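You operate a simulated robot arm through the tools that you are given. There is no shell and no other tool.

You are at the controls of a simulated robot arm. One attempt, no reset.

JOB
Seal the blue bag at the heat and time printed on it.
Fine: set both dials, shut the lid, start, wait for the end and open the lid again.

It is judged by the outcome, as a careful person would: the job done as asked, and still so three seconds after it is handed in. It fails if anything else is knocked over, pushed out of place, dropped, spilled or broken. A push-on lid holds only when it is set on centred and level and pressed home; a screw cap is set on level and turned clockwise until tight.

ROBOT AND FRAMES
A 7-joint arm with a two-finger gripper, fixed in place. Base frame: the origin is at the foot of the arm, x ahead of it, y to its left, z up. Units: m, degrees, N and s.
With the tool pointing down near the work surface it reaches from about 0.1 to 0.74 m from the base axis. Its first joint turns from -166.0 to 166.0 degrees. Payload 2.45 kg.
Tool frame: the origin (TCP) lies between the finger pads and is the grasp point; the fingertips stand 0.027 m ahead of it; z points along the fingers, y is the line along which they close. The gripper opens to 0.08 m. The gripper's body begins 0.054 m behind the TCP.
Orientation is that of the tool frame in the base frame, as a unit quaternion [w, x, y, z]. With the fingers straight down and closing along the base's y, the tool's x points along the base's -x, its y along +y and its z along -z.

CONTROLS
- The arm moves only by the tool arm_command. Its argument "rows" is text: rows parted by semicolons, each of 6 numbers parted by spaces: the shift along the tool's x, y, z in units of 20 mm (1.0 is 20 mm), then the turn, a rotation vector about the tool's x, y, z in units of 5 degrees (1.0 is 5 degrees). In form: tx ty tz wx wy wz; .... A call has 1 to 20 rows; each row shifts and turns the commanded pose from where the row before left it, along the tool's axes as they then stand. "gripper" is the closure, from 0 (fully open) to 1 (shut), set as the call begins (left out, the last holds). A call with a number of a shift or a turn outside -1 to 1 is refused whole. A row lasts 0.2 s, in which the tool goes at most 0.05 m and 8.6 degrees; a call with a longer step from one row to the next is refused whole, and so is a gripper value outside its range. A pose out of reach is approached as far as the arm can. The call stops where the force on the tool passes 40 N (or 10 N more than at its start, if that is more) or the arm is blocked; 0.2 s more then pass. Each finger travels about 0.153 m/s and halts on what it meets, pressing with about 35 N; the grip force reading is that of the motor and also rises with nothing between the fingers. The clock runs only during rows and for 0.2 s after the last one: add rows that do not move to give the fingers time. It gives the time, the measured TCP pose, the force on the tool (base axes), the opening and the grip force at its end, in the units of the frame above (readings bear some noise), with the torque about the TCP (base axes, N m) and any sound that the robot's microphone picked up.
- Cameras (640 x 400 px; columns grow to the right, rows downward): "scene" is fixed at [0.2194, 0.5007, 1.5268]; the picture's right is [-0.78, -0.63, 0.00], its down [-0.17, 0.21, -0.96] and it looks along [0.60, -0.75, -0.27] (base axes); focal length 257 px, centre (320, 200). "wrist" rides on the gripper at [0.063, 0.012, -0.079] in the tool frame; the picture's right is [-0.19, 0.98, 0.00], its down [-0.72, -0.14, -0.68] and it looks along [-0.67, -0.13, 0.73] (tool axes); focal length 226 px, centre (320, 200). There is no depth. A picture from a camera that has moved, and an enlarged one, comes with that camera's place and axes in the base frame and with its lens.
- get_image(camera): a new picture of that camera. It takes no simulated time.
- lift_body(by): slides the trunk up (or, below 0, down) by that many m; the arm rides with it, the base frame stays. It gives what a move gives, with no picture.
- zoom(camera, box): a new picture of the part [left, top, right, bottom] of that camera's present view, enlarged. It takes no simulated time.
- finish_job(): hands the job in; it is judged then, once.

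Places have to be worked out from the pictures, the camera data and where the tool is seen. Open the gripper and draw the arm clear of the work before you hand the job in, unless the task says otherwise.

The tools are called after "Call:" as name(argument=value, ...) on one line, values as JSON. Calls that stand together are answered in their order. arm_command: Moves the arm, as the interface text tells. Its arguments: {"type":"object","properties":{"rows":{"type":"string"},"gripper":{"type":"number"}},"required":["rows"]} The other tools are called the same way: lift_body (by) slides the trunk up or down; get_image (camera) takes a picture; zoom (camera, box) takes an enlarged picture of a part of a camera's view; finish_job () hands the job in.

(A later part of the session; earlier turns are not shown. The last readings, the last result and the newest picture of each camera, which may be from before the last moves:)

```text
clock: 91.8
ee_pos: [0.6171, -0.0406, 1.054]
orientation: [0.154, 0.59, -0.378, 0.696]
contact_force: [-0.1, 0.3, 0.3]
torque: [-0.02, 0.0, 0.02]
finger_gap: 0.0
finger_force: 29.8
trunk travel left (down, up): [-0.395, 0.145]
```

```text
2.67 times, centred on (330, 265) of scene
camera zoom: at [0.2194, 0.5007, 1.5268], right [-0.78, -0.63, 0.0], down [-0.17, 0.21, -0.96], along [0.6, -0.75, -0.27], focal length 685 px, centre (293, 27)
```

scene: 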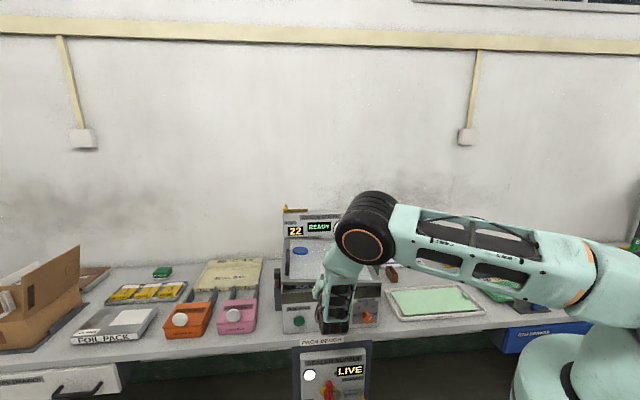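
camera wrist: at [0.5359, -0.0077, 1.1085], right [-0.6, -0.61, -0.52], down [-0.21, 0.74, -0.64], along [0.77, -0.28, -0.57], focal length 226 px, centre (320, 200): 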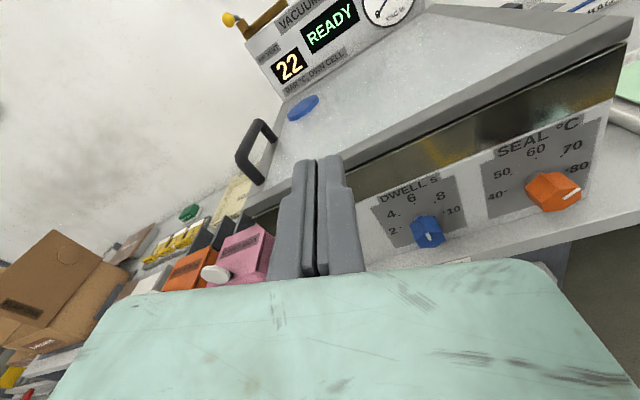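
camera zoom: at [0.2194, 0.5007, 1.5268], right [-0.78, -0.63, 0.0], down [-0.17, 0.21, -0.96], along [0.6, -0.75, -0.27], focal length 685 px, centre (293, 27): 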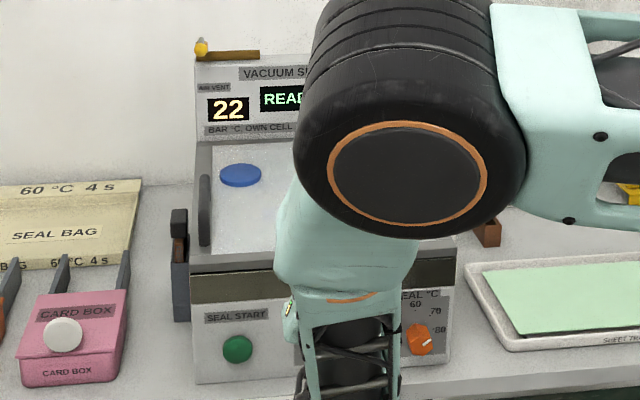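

The lid stays down. I zoom in to check that it sits flush on the rim, and look at the latch on the left.

Call:
zoom(camera="wrist", box=[340, 20, 640, 220])

Call:
zoom(camera="wrist", box=[180, 80, 340, 290])

Call:
zoom(camera="scene", box=[285, 230, 325, 320])

```text
2.00 times, centred on (490, 120) of wrist
camera zoom: at [0.5359, -0.0077, 1.1085], right [-0.6, -0.61, -0.52], down [-0.21, 0.74, -0.64], along [0.77, -0.28, -0.57], focal length 452 px, centre (-20, 360)
```

zoom: 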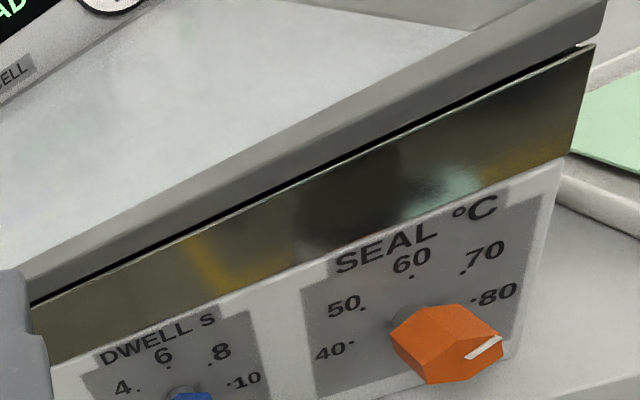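

```text
1.90 times, centred on (260, 185) of wrist
camera zoom: at [0.5359, -0.0077, 1.1085], right [-0.6, -0.61, -0.52], down [-0.21, 0.74, -0.64], along [0.77, -0.28, -0.57], focal length 431 px, centre (434, 229)
```

zoom: 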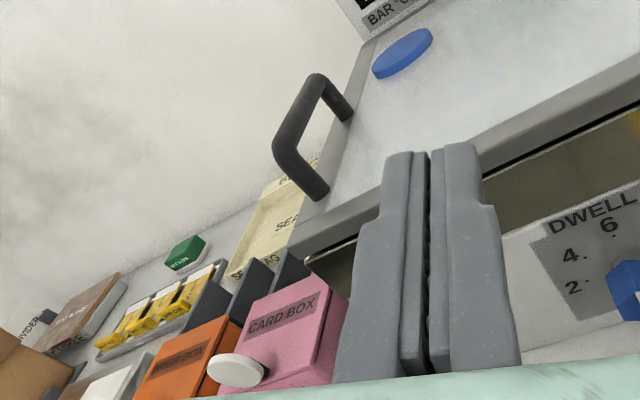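

```text
4.44 times, centred on (305, 275) of scene
camera zoom: at [0.2194, 0.5007, 1.5268], right [-0.78, -0.63, 0.0], down [-0.17, 0.21, -0.96], along [0.6, -0.75, -0.27], focal length 1141 px, centre (387, -133)
```

zoom: 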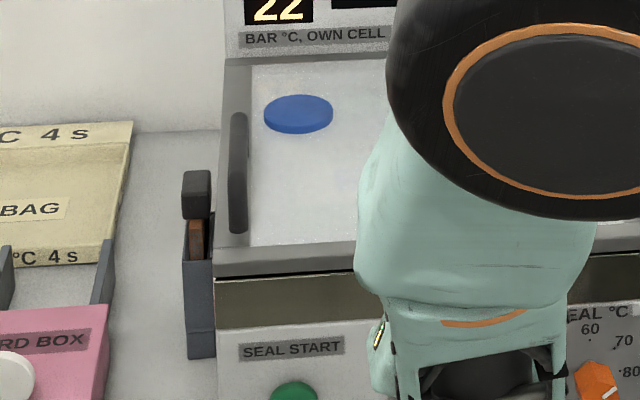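

The lid sits flush with an even seam. Now I go for the SEAL START button: shift left to r≈-0.5, level the tool, and lower the trunk.

Call:
arm_command(rows="-0.312 -0.858 0 -0.068 -0.188 0;-0.312 -0.858 0 0 0 0;-0.312 -0.858 0 0 0 0;-0.312 -0.858 0 0 0 0;-0.312 -0.858 0 0 0 0;0 0 0 0 0 0")

Call:
lift_body(by=-0.18)

Call:
get_image(camera="wrist")

Call:
get_image(camera="scene")

```text
clock: 93.2
ee_pos: [0.6828, 0.0244, 1.0542]
orientation: [0.152, 0.596, -0.381, 0.69]
contact_force: [-0.3, 0.0, 0.6]
torque: [0.02, 0.01, -0.01]
finger_gap: 0.0
finger_force: 29.4
trunk travel left (down, up): [-0.395, 0.145]
```

```text
clock: 95.2
ee_pos: [0.683, 0.0244, 0.8745]
orientation: [0.152, 0.596, -0.38, 0.69]
contact_force: [0.0, -0.4, -0.1]
torque: [0.01, -0.03, 0.02]
finger_gap: 0.0
finger_force: 30.0
trunk travel left (down, up): [-0.215, 0.325]
```

```text
taken
camera wrist: at [0.6027, 0.0557, 0.9315], right [-0.61, -0.6, -0.52], down [-0.21, 0.75, -0.63], along [0.77, -0.27, -0.58], focal length 226 px, centre (320, 200)
```

wrist: 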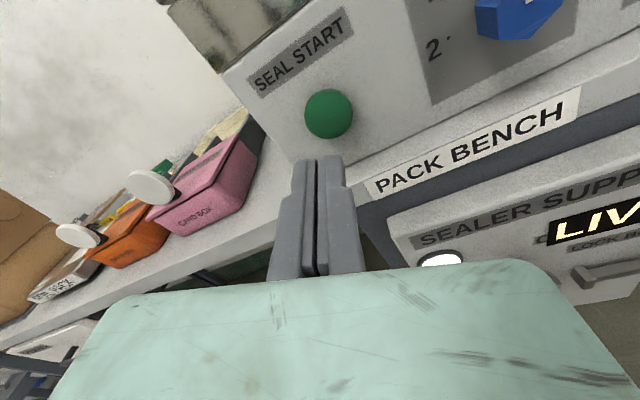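

```text
taken
```

scene: 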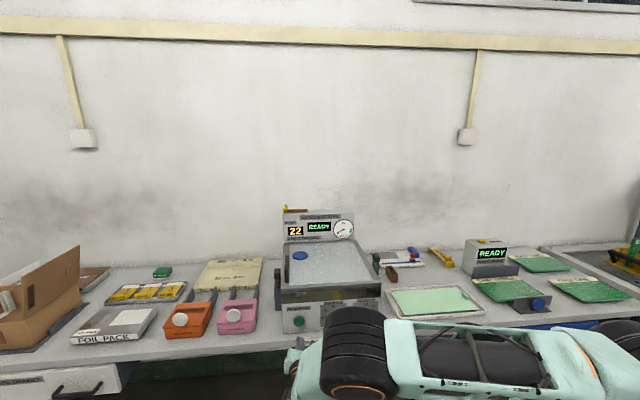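

The button centre computes to r≈-0.496, z≈0.868. I make the small correction and advance to just short of it.

Call:
arm_command(rows="-0.19 0.29 0 0 0 0;0 0 0.7 0 0 0;0 0 0.7 0 0 0;0 0 0.7 0 0 0;0 0 0 0 0 0")

Call:
get_image(camera="wrist")

Call:
zoom(camera="scene", box=[260, 270, 360, 340])

```text
clock: 96.4
ee_pos: [0.7084, -0.0089, 0.8699]
orientation: [0.152, 0.596, -0.38, 0.691]
contact_force: [0.7, -0.1, -0.7]
torque: [-0.01, -0.02, 0.01]
finger_gap: 0.0
finger_force: 29.5
trunk travel left (down, up): [-0.215, 0.325]
```

```text
taken
camera wrist: at [0.6286, 0.023, 0.9263], right [-0.6, -0.6, -0.52], down [-0.21, 0.75, -0.63], along [0.77, -0.27, -0.58], focal length 226 px, centre (320, 200)
```

wrist: 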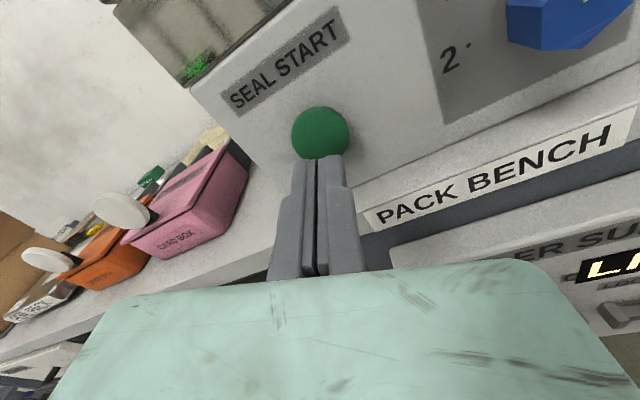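

```text
5.71 times, centred on (310, 305) of scene
camera zoom: at [0.2194, 0.5007, 1.5268], right [-0.78, -0.63, 0.0], down [-0.17, 0.21, -0.96], along [0.6, -0.75, -0.27], focal length 1467 px, centre (377, -400)
```

zoom: 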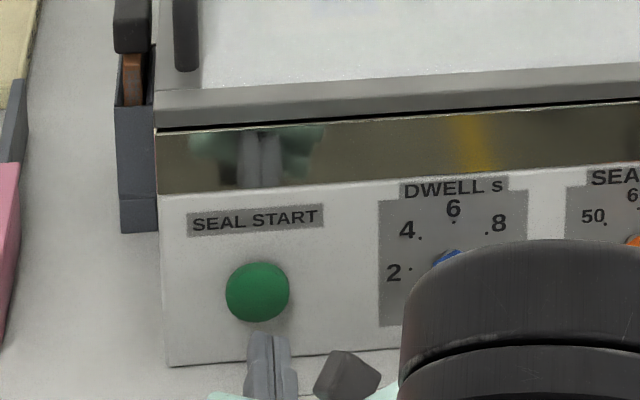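

Well centred on the button. I press forward in 5 mm steps.

Call:
arm_command(rows="0 0 0.25 0 0 0;0 0 0.25 0 0 0;0 0 0.25 0 0 0;0 0 0.25 0 0 0")

Call:
zoom(camera="scene", box=[270, 200, 370, 270])

```text
clock: 97.4
ee_pos: [0.7236, -0.0222, 0.8701]
orientation: [0.153, 0.596, -0.38, 0.69]
contact_force: [-0.6, 0.1, 0.5]
torque: [-0.03, -0.02, 0.01]
finger_gap: 0.0001
finger_force: 29.8
trunk travel left (down, up): [-0.215, 0.325]
```

```text
5.71 times, centred on (320, 235) of scene
camera zoom: at [0.2194, 0.5007, 1.5268], right [-0.78, -0.63, 0.0], down [-0.17, 0.21, -0.96], along [0.6, -0.75, -0.27], focal length 1467 px, centre (320, 0)
```

zoom: 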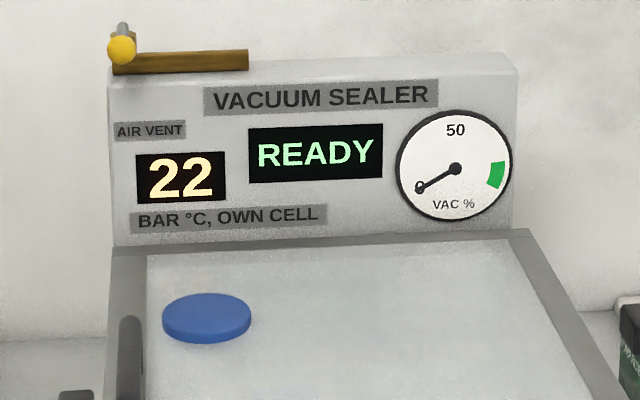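

No contact yet (tip at d≈0.554). I continue in 3 mm steps.

Call:
arm_command(rows="0 0 0.15 0 0 0;0 0 0.15 0 0 0;0 0 0.15 0 0 0")

Call:
zoom(camera="scene", box=[270, 200, 370, 270])

Call:
get_image(camera="wrist")

```text
clock: 98.2
ee_pos: [0.7307, -0.0289, 0.8699]
orientation: [0.153, 0.596, -0.381, 0.691]
contact_force: [0.4, 0.5, 0.2]
torque: [-0.03, 0.01, 0.02]
finger_gap: 0.0
finger_force: 29.3
trunk travel left (down, up): [-0.215, 0.325]
```

```text
5.71 times, centred on (320, 235) of scene
camera zoom: at [0.2194, 0.5007, 1.5268], right [-0.78, -0.63, 0.0], down [-0.17, 0.21, -0.96], along [0.6, -0.75, -0.27], focal length 1467 px, centre (320, 0)
```

zoom: 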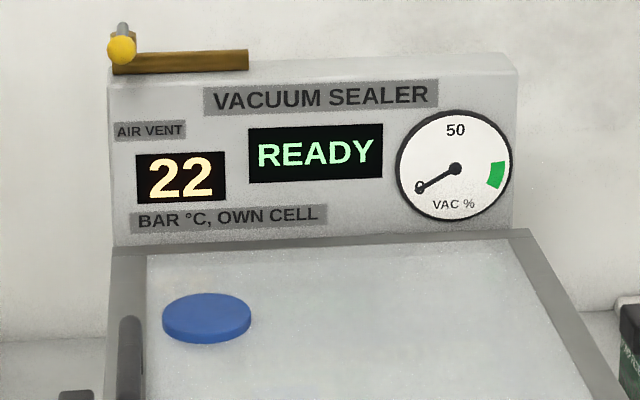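

```text
taken
camera wrist: at [0.6501, 0.0026, 0.9258], right [-0.61, -0.6, -0.52], down [-0.21, 0.75, -0.63], along [0.77, -0.27, -0.58], focal length 226 px, centre (320, 200)
```

wrist: 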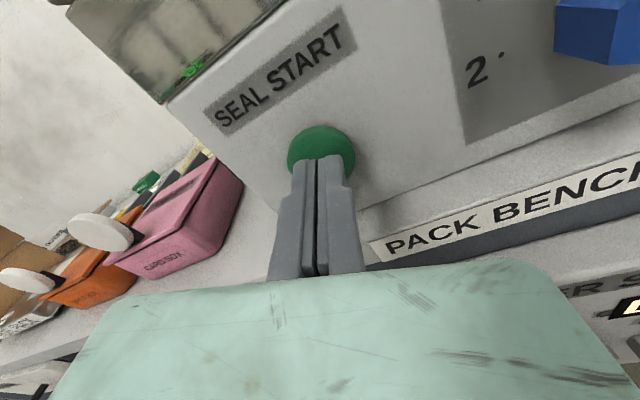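

The tip is almost touching the green cap. I continue a few more 3 mm steps.

Call:
arm_command(rows="0 0 0.15 0 0 0;0 0 0.15 0 0 0;0 0 0.15 0 0 0;0 0 0 0 0 0")

Call:
zoom(camera="scene", box=[270, 200, 370, 270])

```text
clock: 99.2
ee_pos: [0.7359, -0.0354, 0.8692]
orientation: [0.152, 0.596, -0.38, 0.691]
contact_force: [-0.3, -0.4, 0.4]
torque: [-0.01, -0.05, 0.01]
finger_gap: 0.0
finger_force: 29.9
trunk travel left (down, up): [-0.215, 0.325]
```

```text
5.71 times, centred on (320, 235) of scene
camera zoom: at [0.2194, 0.5007, 1.5268], right [-0.78, -0.63, 0.0], down [-0.17, 0.21, -0.96], along [0.6, -0.75, -0.27], focal length 1467 px, centre (320, 0)
```

zoom: 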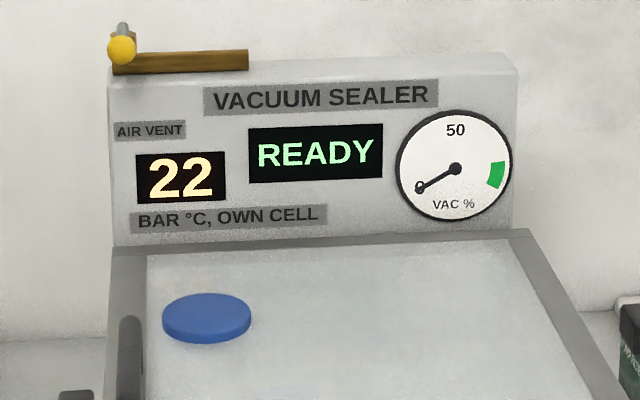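

Still no contact at tip d≈0.572. I keep advancing in small steps until the force rises.

Call:
arm_command(rows="0 0 0.15 0 0 0;0 0 0.15 0 0 0;0 0 0.15 0 0 0;0 0 0 0 0 0")

Call:
zoom(camera="scene", box=[270, 200, 370, 270])

Call:
get_image(camera="wrist")

```text
clock: 100.2
ee_pos: [0.7432, -0.0407, 0.8702]
orientation: [0.153, 0.596, -0.381, 0.69]
contact_force: [-2.3, 2.1, 1.2]
torque: [-0.02, -0.02, -0.01]
finger_gap: 0.006
finger_force: 30.1
trunk travel left (down, up): [-0.215, 0.325]
heard: click
```

```text
5.71 times, centred on (320, 235) of scene
camera zoom: at [0.2194, 0.5007, 1.5268], right [-0.78, -0.63, 0.0], down [-0.17, 0.21, -0.96], along [0.6, -0.75, -0.27], focal length 1467 px, centre (320, 0)
```

zoom: 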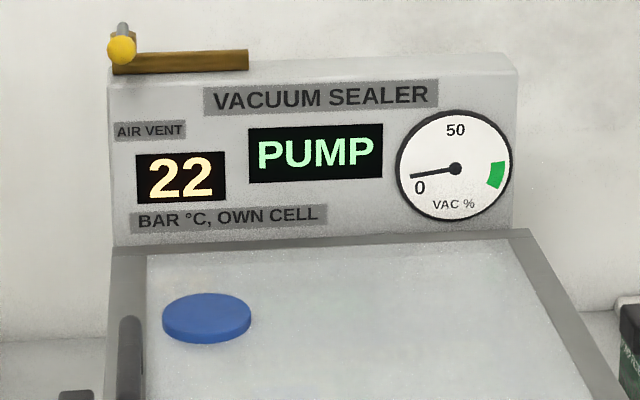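

```text
taken
camera wrist: at [0.6623, -0.0091, 0.9255], right [-0.6, -0.6, -0.52], down [-0.21, 0.75, -0.63], along [0.77, -0.27, -0.58], focal length 226 px, centre (320, 200)
```

wrist: 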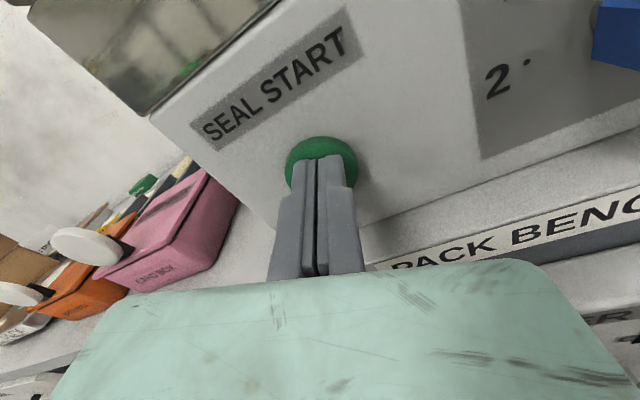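

Click heard and the display shows PUMP with the vacuum gauge rising. I back off 8 cm and watch the cycle.

Call:
arm_command(rows="0 0 -0.7 0 0 0;0 0 -1 0 0 0;0 0 -1 0 0 0;0 0 -1 0 0 0;0 0 -1 0 0 0;0 0 0 0 0 0")

Call:
zoom(camera="scene", box=[270, 200, 370, 270])

```text
clock: 101.6
ee_pos: [0.6768, 0.0245, 0.8703]
orientation: [0.153, 0.595, -0.381, 0.69]
contact_force: [0.1, 0.0, -0.5]
torque: [0.02, -0.01, 0.02]
finger_gap: 0.0002
finger_force: 29.9
trunk travel left (down, up): [-0.215, 0.325]
```

```text
5.71 times, centred on (320, 235) of scene
camera zoom: at [0.2194, 0.5007, 1.5268], right [-0.78, -0.63, 0.0], down [-0.17, 0.21, -0.96], along [0.6, -0.75, -0.27], focal length 1467 px, centre (320, 0)
```

zoom: 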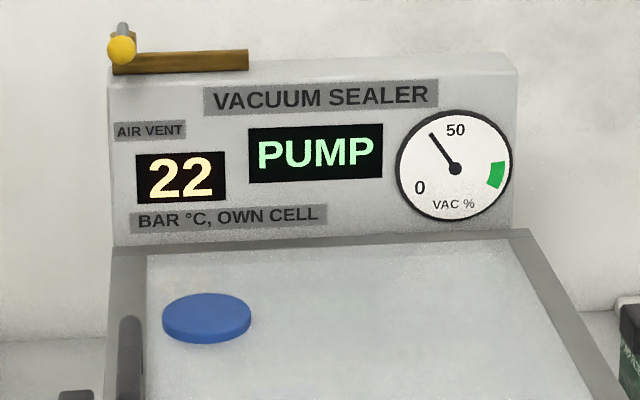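

Vacuum is climbing. While it runs I raise the trunk 0.25 m clear of the panel (well in front of the machine) and check the display.

Call:
lift_body(by=0.25)

Call:
zoom(camera="scene", box=[270, 200, 370, 270])

Call:
get_image(camera="wrist")

```text
clock: 104.1
ee_pos: [0.6769, 0.0253, 1.1184]
orientation: [0.153, 0.596, -0.38, 0.69]
contact_force: [-0.7, -1.0, -0.2]
torque: [0.01, -0.02, -0.02]
finger_gap: 0.0
finger_force: 30.1
trunk travel left (down, up): [-0.465, 0.075]
```

```text
5.71 times, centred on (320, 235) of scene
camera zoom: at [0.2194, 0.5007, 1.5268], right [-0.78, -0.63, 0.0], down [-0.17, 0.21, -0.96], along [0.6, -0.75, -0.27], focal length 1467 px, centre (320, 0)
```

zoom: 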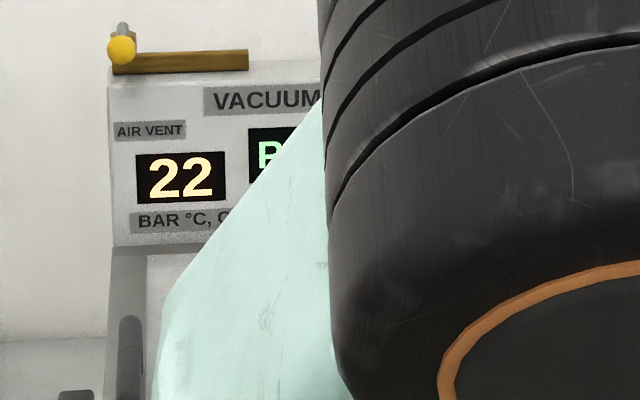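

```text
taken
camera wrist: at [0.5968, 0.0574, 1.1751], right [-0.61, -0.6, -0.52], down [-0.21, 0.75, -0.63], along [0.77, -0.27, -0.58], focal length 226 px, centre (320, 200)
```

wrist: 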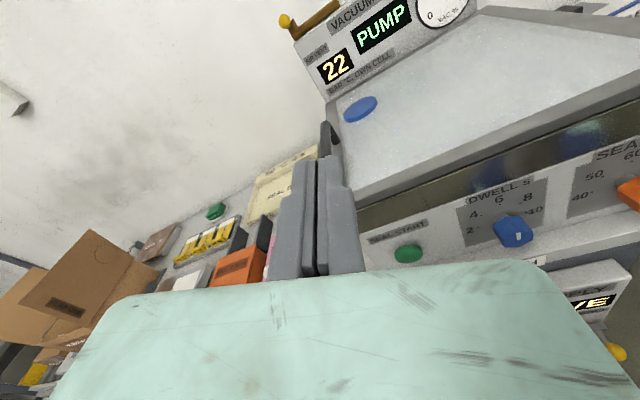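

The wrist camera sees the display (PUMP). I roll the tool -15° to set the fingers nearly horizontal for the handle, and wait.

Call:
arm_command(rows="0 0 0 0 0 -1;0 0 0 0 0 -1;0 0 0 0 0 -1;0 0 0 0 0 0;0 0 0 0 0 0;0 0 0 0 0 0;0 0 0 0 0 0;0 0 0 0 0 0", gripper=0.4)

Call:
get_image(camera="wrist")

```text
clock: 105.9
ee_pos: [0.6784, 0.0262, 1.1193]
orientation: [0.242, 0.64, -0.301, 0.664]
contact_force: [-0.5, 0.0, -0.1]
torque: [0.02, 0.04, 0.0]
finger_gap: 0.0478
finger_force: 0.0
trunk travel left (down, up): [-0.465, 0.075]
```

```text
taken
camera wrist: at [0.6074, 0.0685, 1.1821], right [-0.68, -0.68, -0.28], down [-0.34, 0.63, -0.7], along [0.65, -0.38, -0.65], focal length 226 px, centre (320, 200)
```

wrist: 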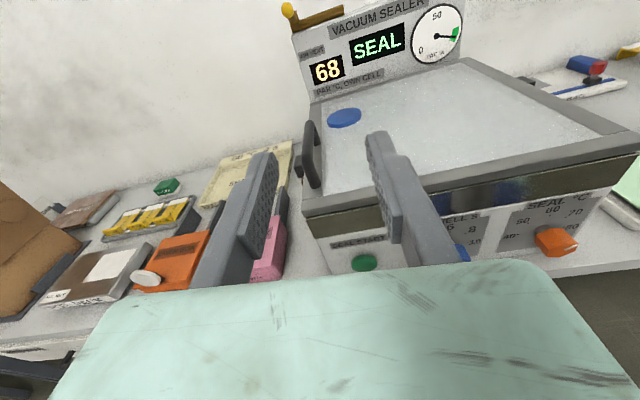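

The machine is sealing, bar at 68 °C. I wait and read the display again.

Call:
arm_command(rows="0 0 0 0 0 0;0 0 0 0 0 0;0 0 0 0 0 0;0 0 0 0 0 0;0 0 0 0 0 0;0 0 0 0 0 0;0 0 0 0 0 0;0 0 0 0 0 0;0 0 0 0 0 0")

Call:
zoom(camera="wrist", box=[270, 0, 480, 130])

```text
clock: 107.9
ee_pos: [0.677, 0.0256, 1.1199]
orientation: [0.242, 0.641, -0.299, 0.665]
contact_force: [-0.3, 0.1, -0.6]
torque: [-0.02, 0.01, 0.0]
finger_gap: 0.0479
finger_force: 0.1
trunk travel left (down, up): [-0.465, 0.075]
```

```text
3.05 times, centred on (375, 65) of wrist
camera zoom: at [0.6074, 0.0685, 1.1821], right [-0.68, -0.68, -0.28], down [-0.34, 0.63, -0.7], along [0.65, -0.38, -0.65], focal length 689 px, centre (152, 611)
```

zoom: 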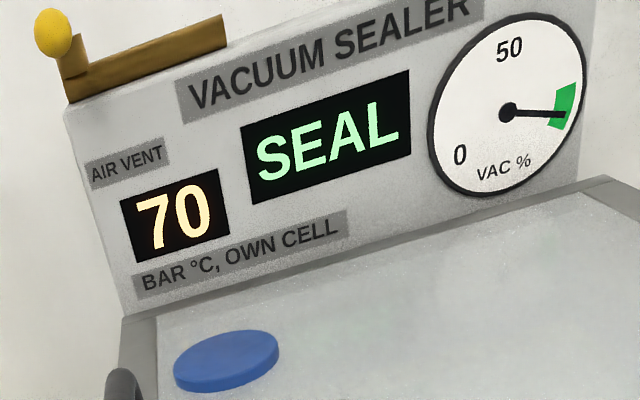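

The bar reads 70 °C in SEAL with vacuum in the green. I keep waiting for the dwell to end.

Call:
arm_command(rows="0 0 0 0 0 0;0 0 0 0 0 0;0 0 0 0 0 0;0 0 0 0 0 0;0 0 0 0 0 0;0 0 0 0 0 0;0 0 0 0 0 0;0 0 0 0 0 0;0 0 0 0 0 0;0 0 0 0 0 0;0 0 0 0 0 0;0 0 0 0 0 0;0 0 0 0 0 0;0 0 0 0 0 0;0 0 0 0 0 0;0 0 0 0 0 0;0 0 0 0 0 0;0 0 0 0 0 0")

Call:
zoom(camera="wrist", box=[270, 0, 480, 130])

```text
clock: 111.7
ee_pos: [0.6769, 0.0262, 1.1183]
orientation: [0.242, 0.64, -0.3, 0.664]
contact_force: [0.1, 0.1, -1.0]
torque: [0.0, -0.01, -0.01]
finger_gap: 0.0477
finger_force: 0.0
trunk travel left (down, up): [-0.465, 0.075]
```

```text
3.05 times, centred on (375, 65) of wrist
camera zoom: at [0.6074, 0.0685, 1.1821], right [-0.68, -0.68, -0.28], down [-0.34, 0.63, -0.7], along [0.65, -0.38, -0.65], focal length 689 px, centre (152, 611)
```

zoom: 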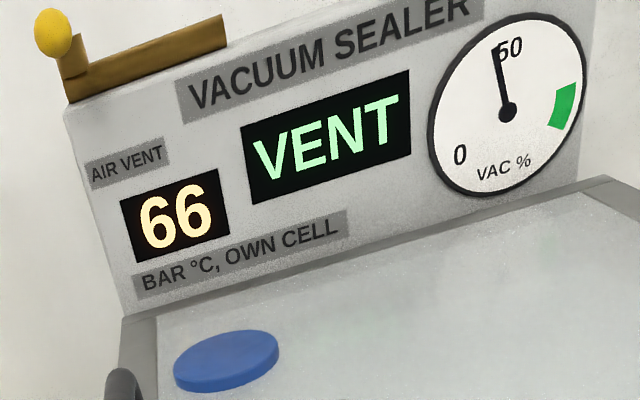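

It is venting by itself. I keep waiting for the end signal.

Call:
arm_command(rows="0 0 0 0 0 0;0 0 0 0 0 0;0 0 0 0 0 0;0 0 0 0 0 0;0 0 0 0 0 0;0 0 0 0 0 0;0 0 0 0 0 0;0 0 0 0 0 0;0 0 0 0 0 0;0 0 0 0 0 0;0 0 0 0 0 0;0 0 0 0 0 0;0 0 0 0 0 0;0 0 0 0 0 0")

Call:
zoom(camera="wrist", box=[270, 0, 480, 130])

```text
clock: 114.7
ee_pos: [0.6771, 0.0264, 1.119]
orientation: [0.242, 0.641, -0.299, 0.664]
contact_force: [-0.1, 0.1, -0.9]
torque: [0.01, 0.01, -0.02]
finger_gap: 0.0481
finger_force: 0.0
trunk travel left (down, up): [-0.465, 0.075]
```

```text
3.05 times, centred on (375, 65) of wrist
camera zoom: at [0.6074, 0.0685, 1.1821], right [-0.68, -0.68, -0.28], down [-0.34, 0.63, -0.7], along [0.65, -0.38, -0.65], focal length 689 px, centre (152, 611)
```

zoom: 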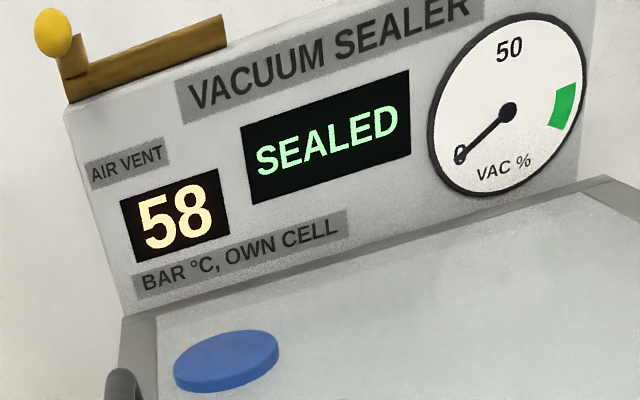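

The display reads SEALED and vacuum is zero. Now I position for the handle (r≈-0.541, z≈1.03, front leg at d≈0.62): shift left, lower the trunk 9 cm, still in front of the machine.

Call:
arm_command(rows="-0.063 -0.723 0 0 0 0;-0.063 -0.723 0 0 0 0;-0.063 -0.723 0 0 0 0;0 0 0 0 0 0")

Call:
lift_body(by=-0.087)

Call:
arm_command(rows="0 0 0.8 0 0 0;0 0 0.8 0 0 0;0 0 0.8 0 0 0;0 0 0.8 0 0 0;0 0 0.8 0 0 0;0 0 0 0 0 0")

Call:
get_image(camera="wrist")

Call:
get_image(camera="scene")

```text
clock: 115.7
ee_pos: [0.7068, 0.0565, 1.1184]
orientation: [0.241, 0.641, -0.299, 0.665]
contact_force: [-0.7, 0.2, 0.5]
torque: [-0.01, -0.01, 0.01]
finger_gap: 0.0482
finger_force: 0.0
trunk travel left (down, up): [-0.465, 0.075]
```

```text
clock: 117.0
ee_pos: [0.7064, 0.0553, 1.0319]
orientation: [0.241, 0.641, -0.299, 0.665]
contact_force: [0.1, 0.4, -0.1]
torque: [-0.02, -0.01, 0.01]
finger_gap: 0.048
finger_force: 0.1
trunk travel left (down, up): [-0.378, 0.162]
```

```text
clock: 118.4
ee_pos: [0.764, 0.0003, 1.0311]
orientation: [0.241, 0.641, -0.299, 0.665]
contact_force: [-0.8, 0.2, -0.1]
torque: [-0.01, -0.01, -0.04]
finger_gap: 0.0478
finger_force: 0.0
trunk travel left (down, up): [-0.378, 0.162]
```

```text
taken
camera wrist: at [0.6948, 0.042, 1.0949], right [-0.68, -0.68, -0.28], down [-0.34, 0.63, -0.7], along [0.65, -0.38, -0.65], focal length 226 px, centre (320, 200)
```

wrist: 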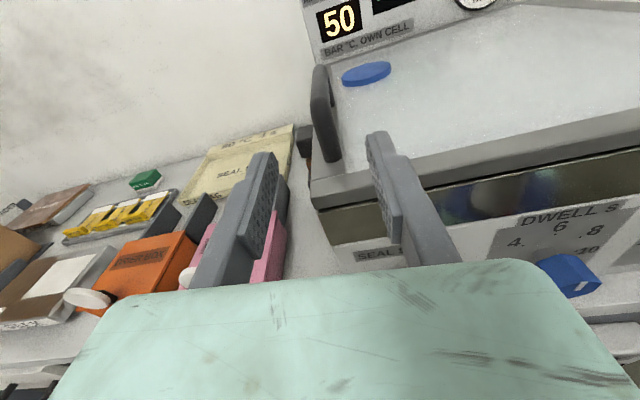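

```text
taken
```

scene: 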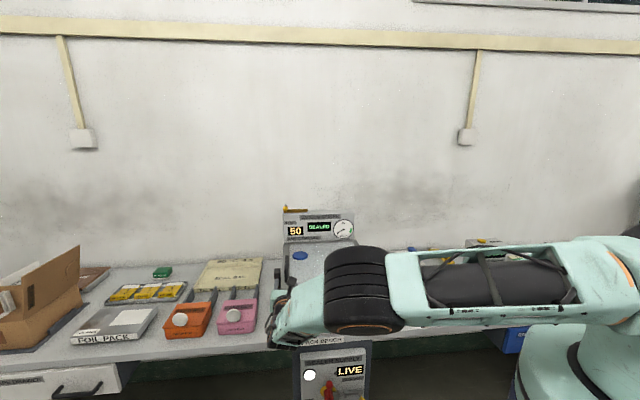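

The handle's front leg appears right on the tool axis (predicted pixel (320,114)). I zoom to confirm before advancing.

Call:
zoom(camera="wrist", box=[250, 50, 410, 220])

```text
2.35 times, centred on (330, 135) of wrist
camera zoom: at [0.6948, 0.042, 1.0949], right [-0.68, -0.68, -0.28], down [-0.34, 0.63, -0.7], along [0.65, -0.38, -0.65], focal length 532 px, centre (296, 353)
```

zoom: 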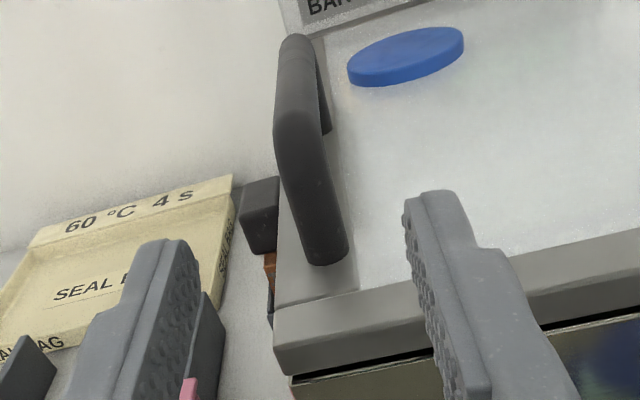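

The leg is at r≈-0.538, d≈0.622 with the bar at z≈1.035, so alignment is within 2 mm. I advance 78 mm so the fingers straddle the front end of the handle.

Call:
arm_command(rows="0 0.08 0.78 0 0 0;0 0 0.78 0 0 0;0 0 0.78 0 0 0;0 0 0.78 0 0 0;0 0 0.78 0 0 0;0 0 0 0 0 0")

Call:
get_image(camera="wrist")

```text
clock: 119.8
ee_pos: [0.8183, -0.0559, 1.031]
orientation: [0.242, 0.641, -0.3, 0.665]
contact_force: [-0.1, -0.6, 0.1]
torque: [0.0, -0.02, -0.03]
finger_gap: 0.0481
finger_force: 0.1
trunk travel left (down, up): [-0.378, 0.162]
```

```text
taken
camera wrist: at [0.7487, -0.0145, 1.0942], right [-0.68, -0.68, -0.28], down [-0.34, 0.63, -0.7], along [0.65, -0.38, -0.65], focal length 226 px, centre (320, 200)
```

wrist: 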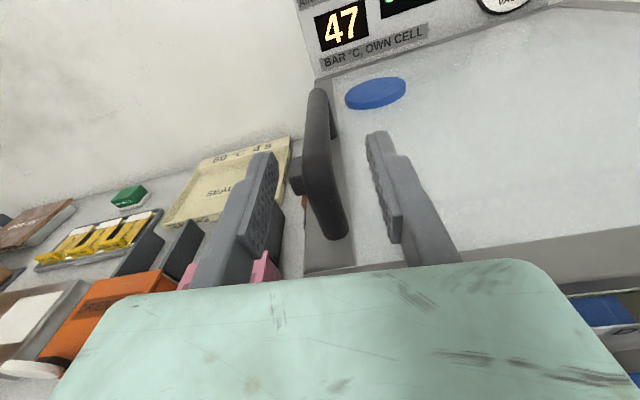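

In reach and straddling the bar. I close the fingers on the handle.

Call:
arm_command(rows="0 0 0 0 0 0;0 0 0 0 0 0;0 0 0 0 0 0", gripper=1)

Call:
get_image(camera="wrist")

```text
clock: 120.6
ee_pos: [0.8212, -0.0567, 1.032]
orientation: [0.241, 0.641, -0.298, 0.665]
contact_force: [10.1, 2.1, 3.2]
torque: [-0.16, 0.37, 0.55]
finger_gap: 0.0163
finger_force: 41.5
trunk travel left (down, up): [-0.378, 0.162]
```

```text
taken
camera wrist: at [0.7498, -0.0137, 1.0944], right [-0.68, -0.68, -0.28], down [-0.34, 0.63, -0.7], along [0.65, -0.38, -0.65], focal length 226 px, centre (320, 200)
```

wrist: 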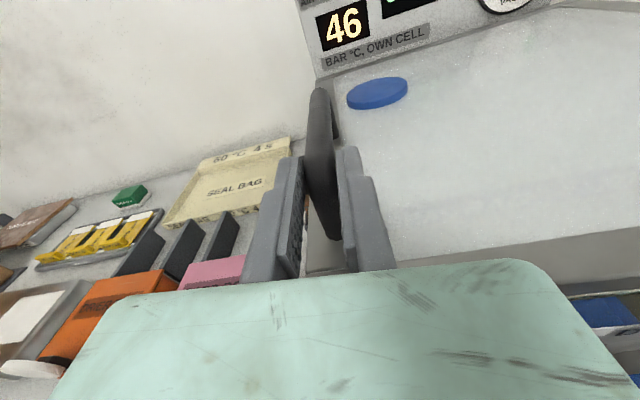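

Gripped (gap 16 mm). I begin lifting along the hinge arc, rolling the tool with the lid, 10° first.

Call:
arm_command(rows="0.7326 0.0506 0 0 0 0.5;0.7326 0.0506 0 0 0 0.5;0.7326 0.0506 0 0 0 0.5;0.7326 0.0506 0 0 0 0.5")

Call:
get_image(camera="wrist")

Call:
get_image(camera="scene")

```text
clock: 121.6
ee_pos: [0.8078, -0.0666, 1.0876]
orientation: [0.183, 0.612, -0.355, 0.683]
contact_force: [6.8, 2.5, 2.9]
torque: [0.37, 0.81, 0.68]
finger_gap: 0.0164
finger_force: 42.1
trunk travel left (down, up): [-0.378, 0.162]
```

```text
taken
camera wrist: at [0.7324, -0.031, 1.1472], right [-0.64, -0.63, -0.44], down [-0.25, 0.71, -0.66], along [0.73, -0.31, -0.61], focal length 226 px, centre (320, 200)
```

wrist: 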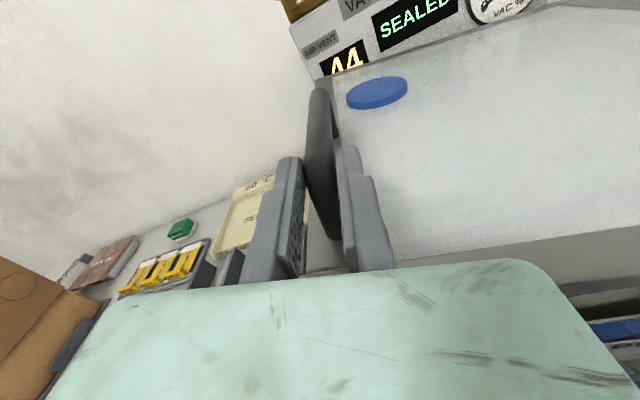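

```text
taken
```

scene: 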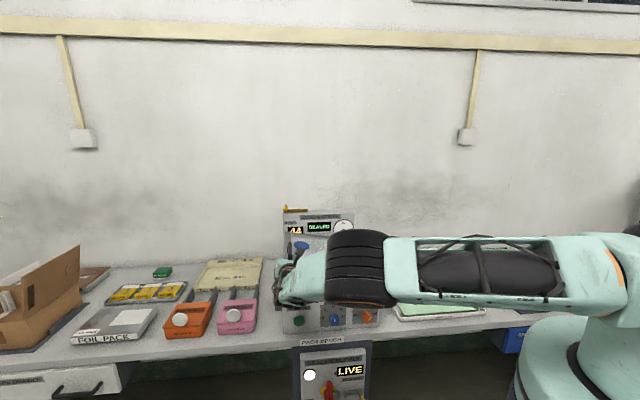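

The lid lifts freely with low force. I continue 30° more along the arc.

Call:
arm_command(rows="0.7326 0.0506 0 0 0 0.5;0.7326 0.0506 0 0 0 0.5;0.7326 0.0506 0 0 0 0.5;0.7326 0.0506 0 0 0 0.5;0.7326 0.0506 0 0 0 0.5;0.7326 0.0506 0 0 0 0.5;0.7326 0.0506 0 0 0 0.5;0.7326 0.0506 0 0 0 0.5;0.7326 0.0506 0 0 0 0.5;0.7326 0.0506 0 0 0 0.5;0.7326 0.0506 0 0 0 0.5;0.7326 0.0506 0 0 0 0.5")

Call:
get_image(camera="wrist")

Call:
get_image(camera="scene")

```text
clock: 124.2
ee_pos: [0.7406, -0.1362, 1.2343]
orientation: [-0.001, 0.5, -0.501, 0.706]
contact_force: [-9.2, -12.8, -15.5]
torque: [0.28, 0.83, 0.97]
finger_gap: 0.016
finger_force: 41.9
trunk travel left (down, up): [-0.378, 0.162]
```

```text
taken
camera wrist: at [0.6456, -0.1176, 1.2716], right [-0.4, -0.39, -0.83], down [-0.05, 0.91, -0.4], along [0.92, -0.12, -0.38], focal length 226 px, centre (320, 200)
```

wrist: 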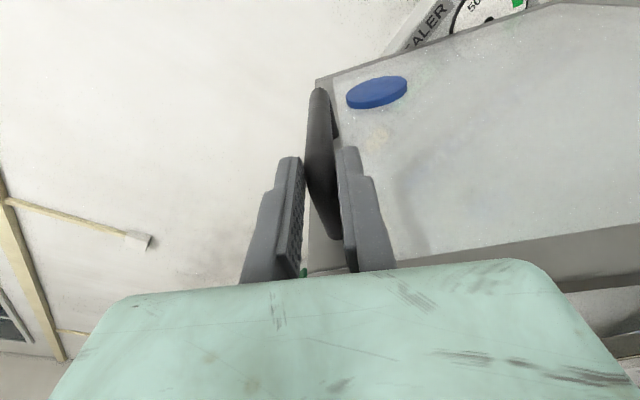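

```text
taken
```

scene: 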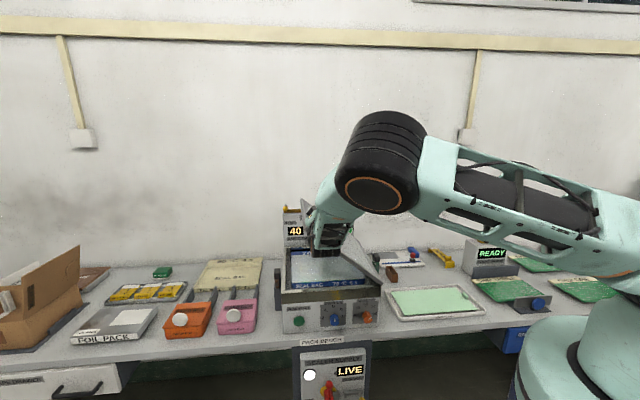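

The lid is at ~40°; a ~20 N inward pull shows my arc radius is a few mm too big. I correct the path inward and continue 15°.

Call:
arm_command(rows="0.814 0.208 0 0 0 0.5;0.814 0.208 0 0 0 0.5;0.7363 0.0702 0 0 0 0.5;0.7363 0.0702 0 0 0 0.5;0.7363 0.0702 0 0 0 0.5;0.7363 0.0702 0 0 0 0.5")

Call:
get_image(camera="scene")

```text
clock: 125.6
ee_pos: [0.6851, -0.1905, 1.2876]
orientation: [-0.095, 0.429, -0.56, 0.703]
contact_force: [17.5, -2.6, 26.8]
torque: [-0.17, 0.06, 1.07]
finger_gap: 0.0163
finger_force: 42.3
trunk travel left (down, up): [-0.378, 0.162]
```

```text
taken
```

scene: 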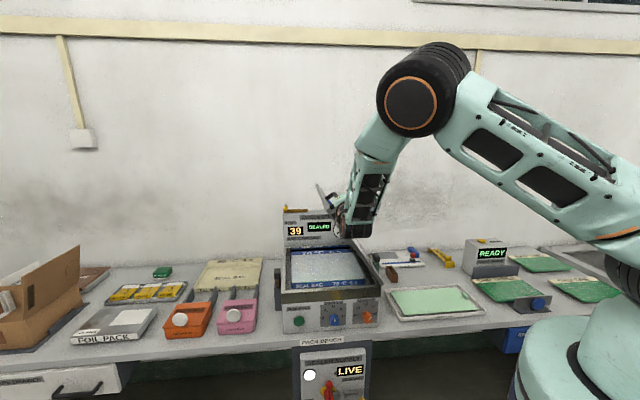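

Now the pull is outward, so I overcorrected. A circle fit through the actual points gives the hinge at about (r=-0.187, z=0.967), radius 0.36; I continue with that, 15° more.

Call:
arm_command(rows="0.925 0 0 0 0 0.5;0.925 0 0 0 0 0.5;0.7827 0.0561 0 0 0 0.5;0.7827 0.0561 0 0 0 0.5;0.7827 0.0561 0 0 0 0.5;0.7827 0.0561 0 0 0 0.5")

Call:
get_image(camera="scene")

Call:
get_image(camera="wrist")

```text
clock: 127.0
ee_pos: [0.617, -0.2568, 1.3164]
orientation: [-0.181, 0.354, -0.615, 0.681]
contact_force: [-3.3, -3.6, -11.0]
torque: [-0.26, 0.19, 0.69]
finger_gap: 0.0162
finger_force: 41.5
trunk travel left (down, up): [-0.378, 0.162]
```

```text
taken
```

scene: 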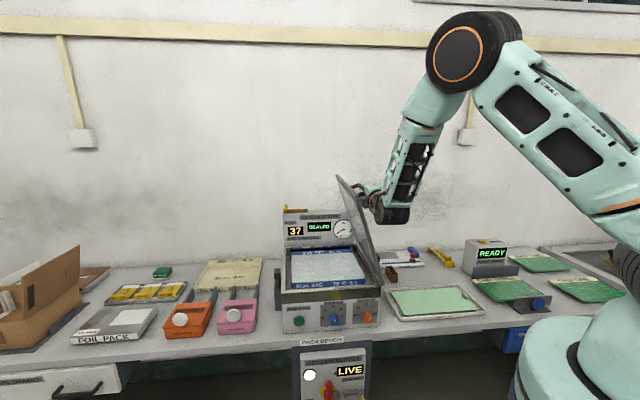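

```text
taken
camera wrist: at [0.5156, -0.2469, 1.3224], right [-0.05, -0.04, -1.0], down [0.04, 1.0, -0.04], along [1.0, -0.04, -0.05], focal length 226 px, centre (320, 200)
```

wrist: 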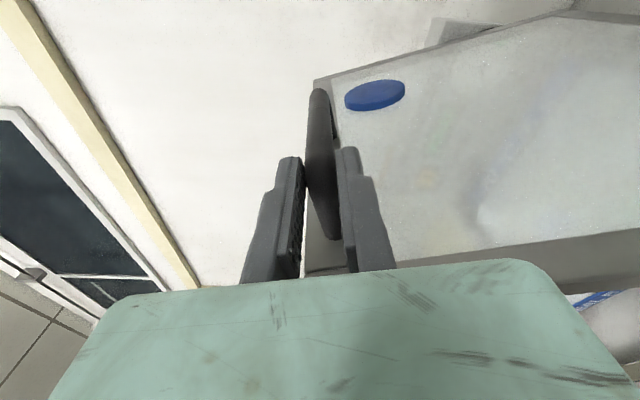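

Lid at ~69° open, low load. I continue another 12.5° toward its original position.

Call:
arm_command(rows="0.7757 0.121 0 0 0 0.5;0.7757 0.121 0 0 0 0.5;0.7757 0.0713 0 0 0 0.5;0.7757 0.0713 0 0 0 0.5;0.7757 0.0713 0 0 0 0.5;0 0 0 0 0 0")

Call:
get_image(camera="scene")

```text
clock: 128.4
ee_pos: [0.5649, -0.3103, 1.3199]
orientation: [-0.255, 0.287, -0.65, 0.656]
contact_force: [-5.8, 6.2, -38.3]
torque: [-0.26, 0.42, 0.65]
finger_gap: 0.0161
finger_force: 42.0
trunk travel left (down, up): [-0.378, 0.162]
```

```text
taken
```

scene: 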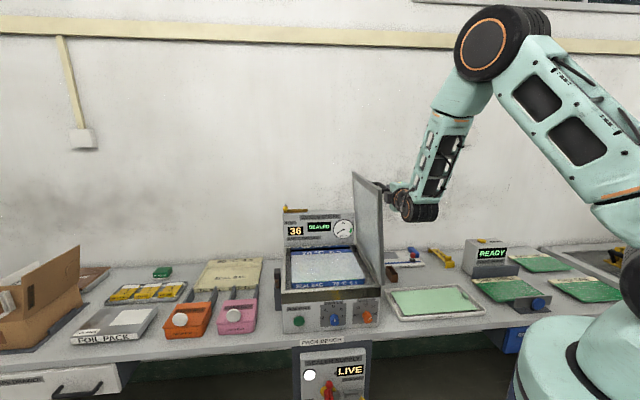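

The lid is back near its original upright angle (~84°), with a ~38 N downward pull from a slightly large arc. I relieve that by lowering 8 mm before letting go.

Call:
arm_command(rows="0 0.2 0 0 0 0;0 0.2 0 0 0 0;0 0 0 0 0 0")

Call:
get_image(camera="wrist")

Call:
zoom(camera="scene", box=[270, 150, 450, 310])

```text
clock: 129.2
ee_pos: [0.5642, -0.3099, 1.3209]
orientation: [-0.258, 0.282, -0.645, 0.662]
contact_force: [-1.1, 0.6, 11.1]
torque: [-0.51, -0.26, 1.03]
finger_gap: 0.016
finger_force: 41.4
trunk travel left (down, up): [-0.378, 0.162]
```

```text
taken
camera wrist: at [0.4622, -0.3005, 1.3102], right [0.12, 0.1, -0.99], down [0.03, 0.99, 0.11], along [0.99, -0.04, 0.11], focal length 226 px, centre (320, 200)
```

wrist: 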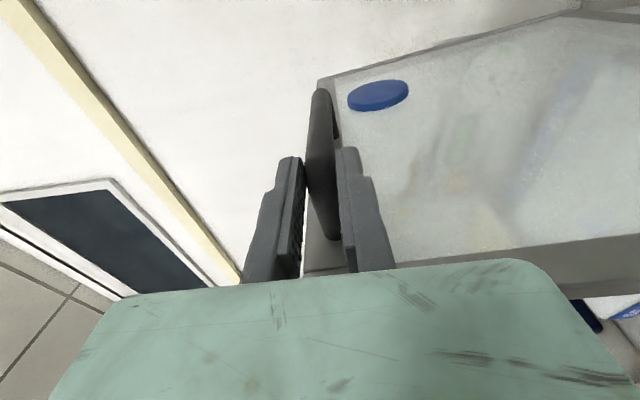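

```text
2.50 times, centred on (360, 230) of scene
camera zoom: at [0.2194, 0.5007, 1.5268], right [-0.78, -0.63, 0.0], down [-0.17, 0.21, -0.96], along [0.6, -0.75, -0.27], focal length 642 px, centre (220, 125)
```

zoom: 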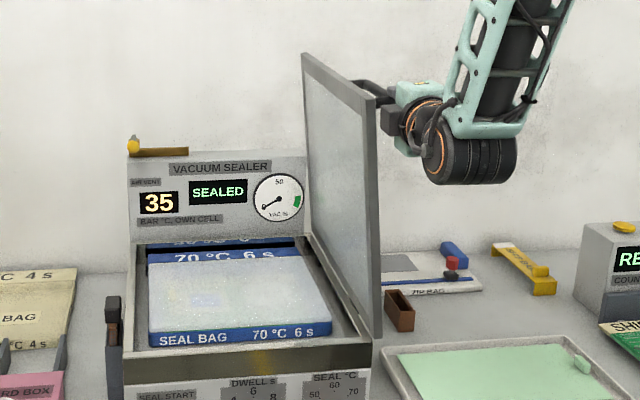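

The bag shows its sealed white film, display SEALED, and the lid stands as at the start. I relax the last 2 mm, open the fingers and draw straight back.

Call:
arm_command(rows="0 -0.1 0 0 0 0;0 0 0 0 0 0")

Call:
arm_command(rows="0 0 0 0 0 0;0 0 0 0 0 0;0 0 0 0 0 0", gripper=0.3)

Call:
get_image(camera="wrist")

Call:
zoom(camera="scene", box=[270, 150, 450, 310])

```text
clock: 129.8
ee_pos: [0.5627, -0.3113, 1.321]
orientation: [-0.257, 0.283, -0.646, 0.661]
contact_force: [5.7, -5.7, 17.3]
torque: [-0.6, -0.4, -0.44]
finger_gap: 0.0162
finger_force: 41.7
trunk travel left (down, up): [-0.378, 0.162]
```

```text
clock: 130.6
ee_pos: [0.5637, -0.3101, 1.3183]
orientation: [-0.256, 0.285, -0.647, 0.659]
contact_force: [0.5, -0.1, -0.2]
torque: [0.0, 0.0, -0.03]
finger_gap: 0.0557
finger_force: 0.1
trunk travel left (down, up): [-0.378, 0.162]
```

```text
taken
camera wrist: at [0.4615, -0.3, 1.3089], right [0.11, 0.11, -0.99], down [0.03, 0.99, 0.11], along [0.99, -0.04, 0.1], focal length 226 px, centre (320, 200)
```

wrist: 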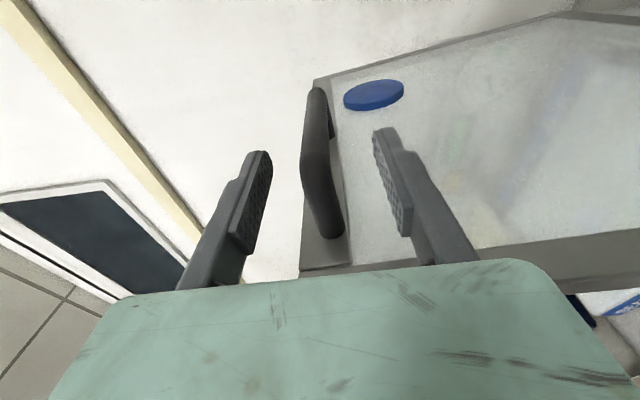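

```text
2.50 times, centred on (360, 230) of scene
camera zoom: at [0.2194, 0.5007, 1.5268], right [-0.78, -0.63, 0.0], down [-0.17, 0.21, -0.96], along [0.6, -0.75, -0.27], focal length 642 px, centre (220, 125)
```

zoom: 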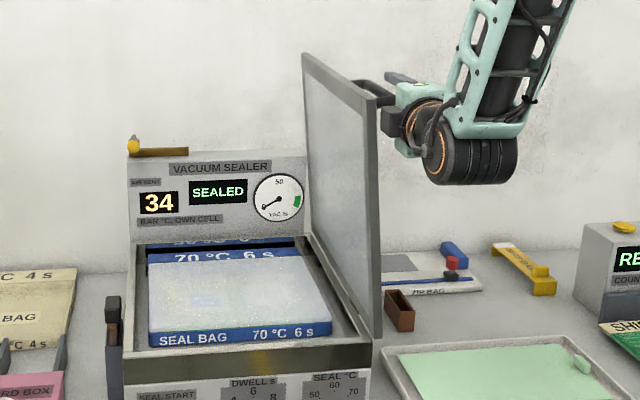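

The lid holds its position by itself. I retreat 13 cm straight back, then raise the trunk to clear the work.

Call:
arm_command(rows="0 0 -0.8 0 0 0;0 0 -0.8 0 0 0;0 0 -0.8 0 0 0;0 0 -0.8 0 0 0;0 0 -0.8 0 0 0;0 0 -0.8 0 0 0;0 0 -0.8 0 0 0;0 0 -0.8 0 0 0;0 0 0 0 0 0")

Call:
get_image(camera="scene")

Call:
get_image(camera="wrist")

```text
clock: 132.6
ee_pos: [0.4725, -0.2197, 1.3179]
orientation: [-0.257, 0.284, -0.648, 0.659]
contact_force: [-0.1, 1.0, -0.2]
torque: [0.0, -0.04, 0.0]
finger_gap: 0.0561
finger_force: 0.0
trunk travel left (down, up): [-0.378, 0.162]
```

```text
taken
```

scene: 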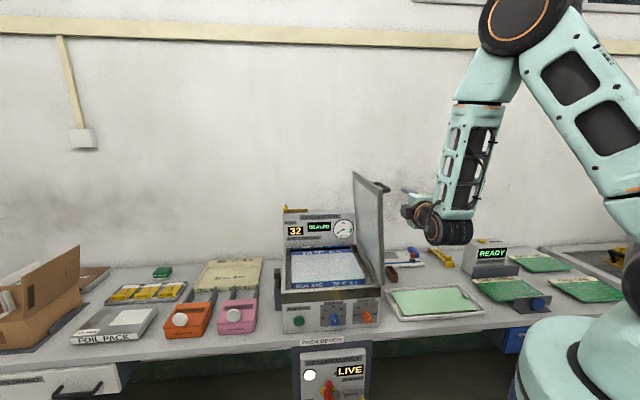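

```text
taken
camera wrist: at [0.3714, -0.2098, 1.3083], right [0.11, 0.11, -0.99], down [0.03, 0.99, 0.11], along [0.99, -0.04, 0.1], focal length 226 px, centre (320, 200)
```

wrist: 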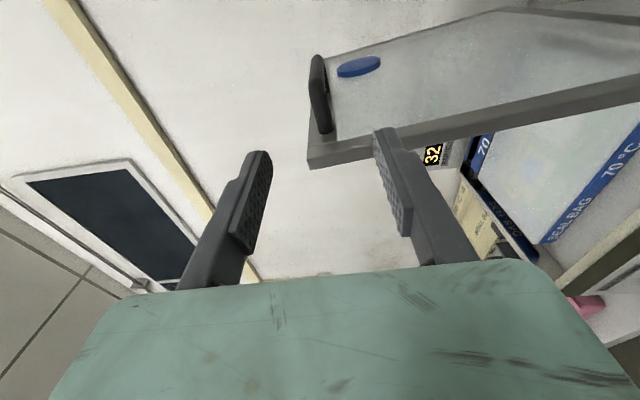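

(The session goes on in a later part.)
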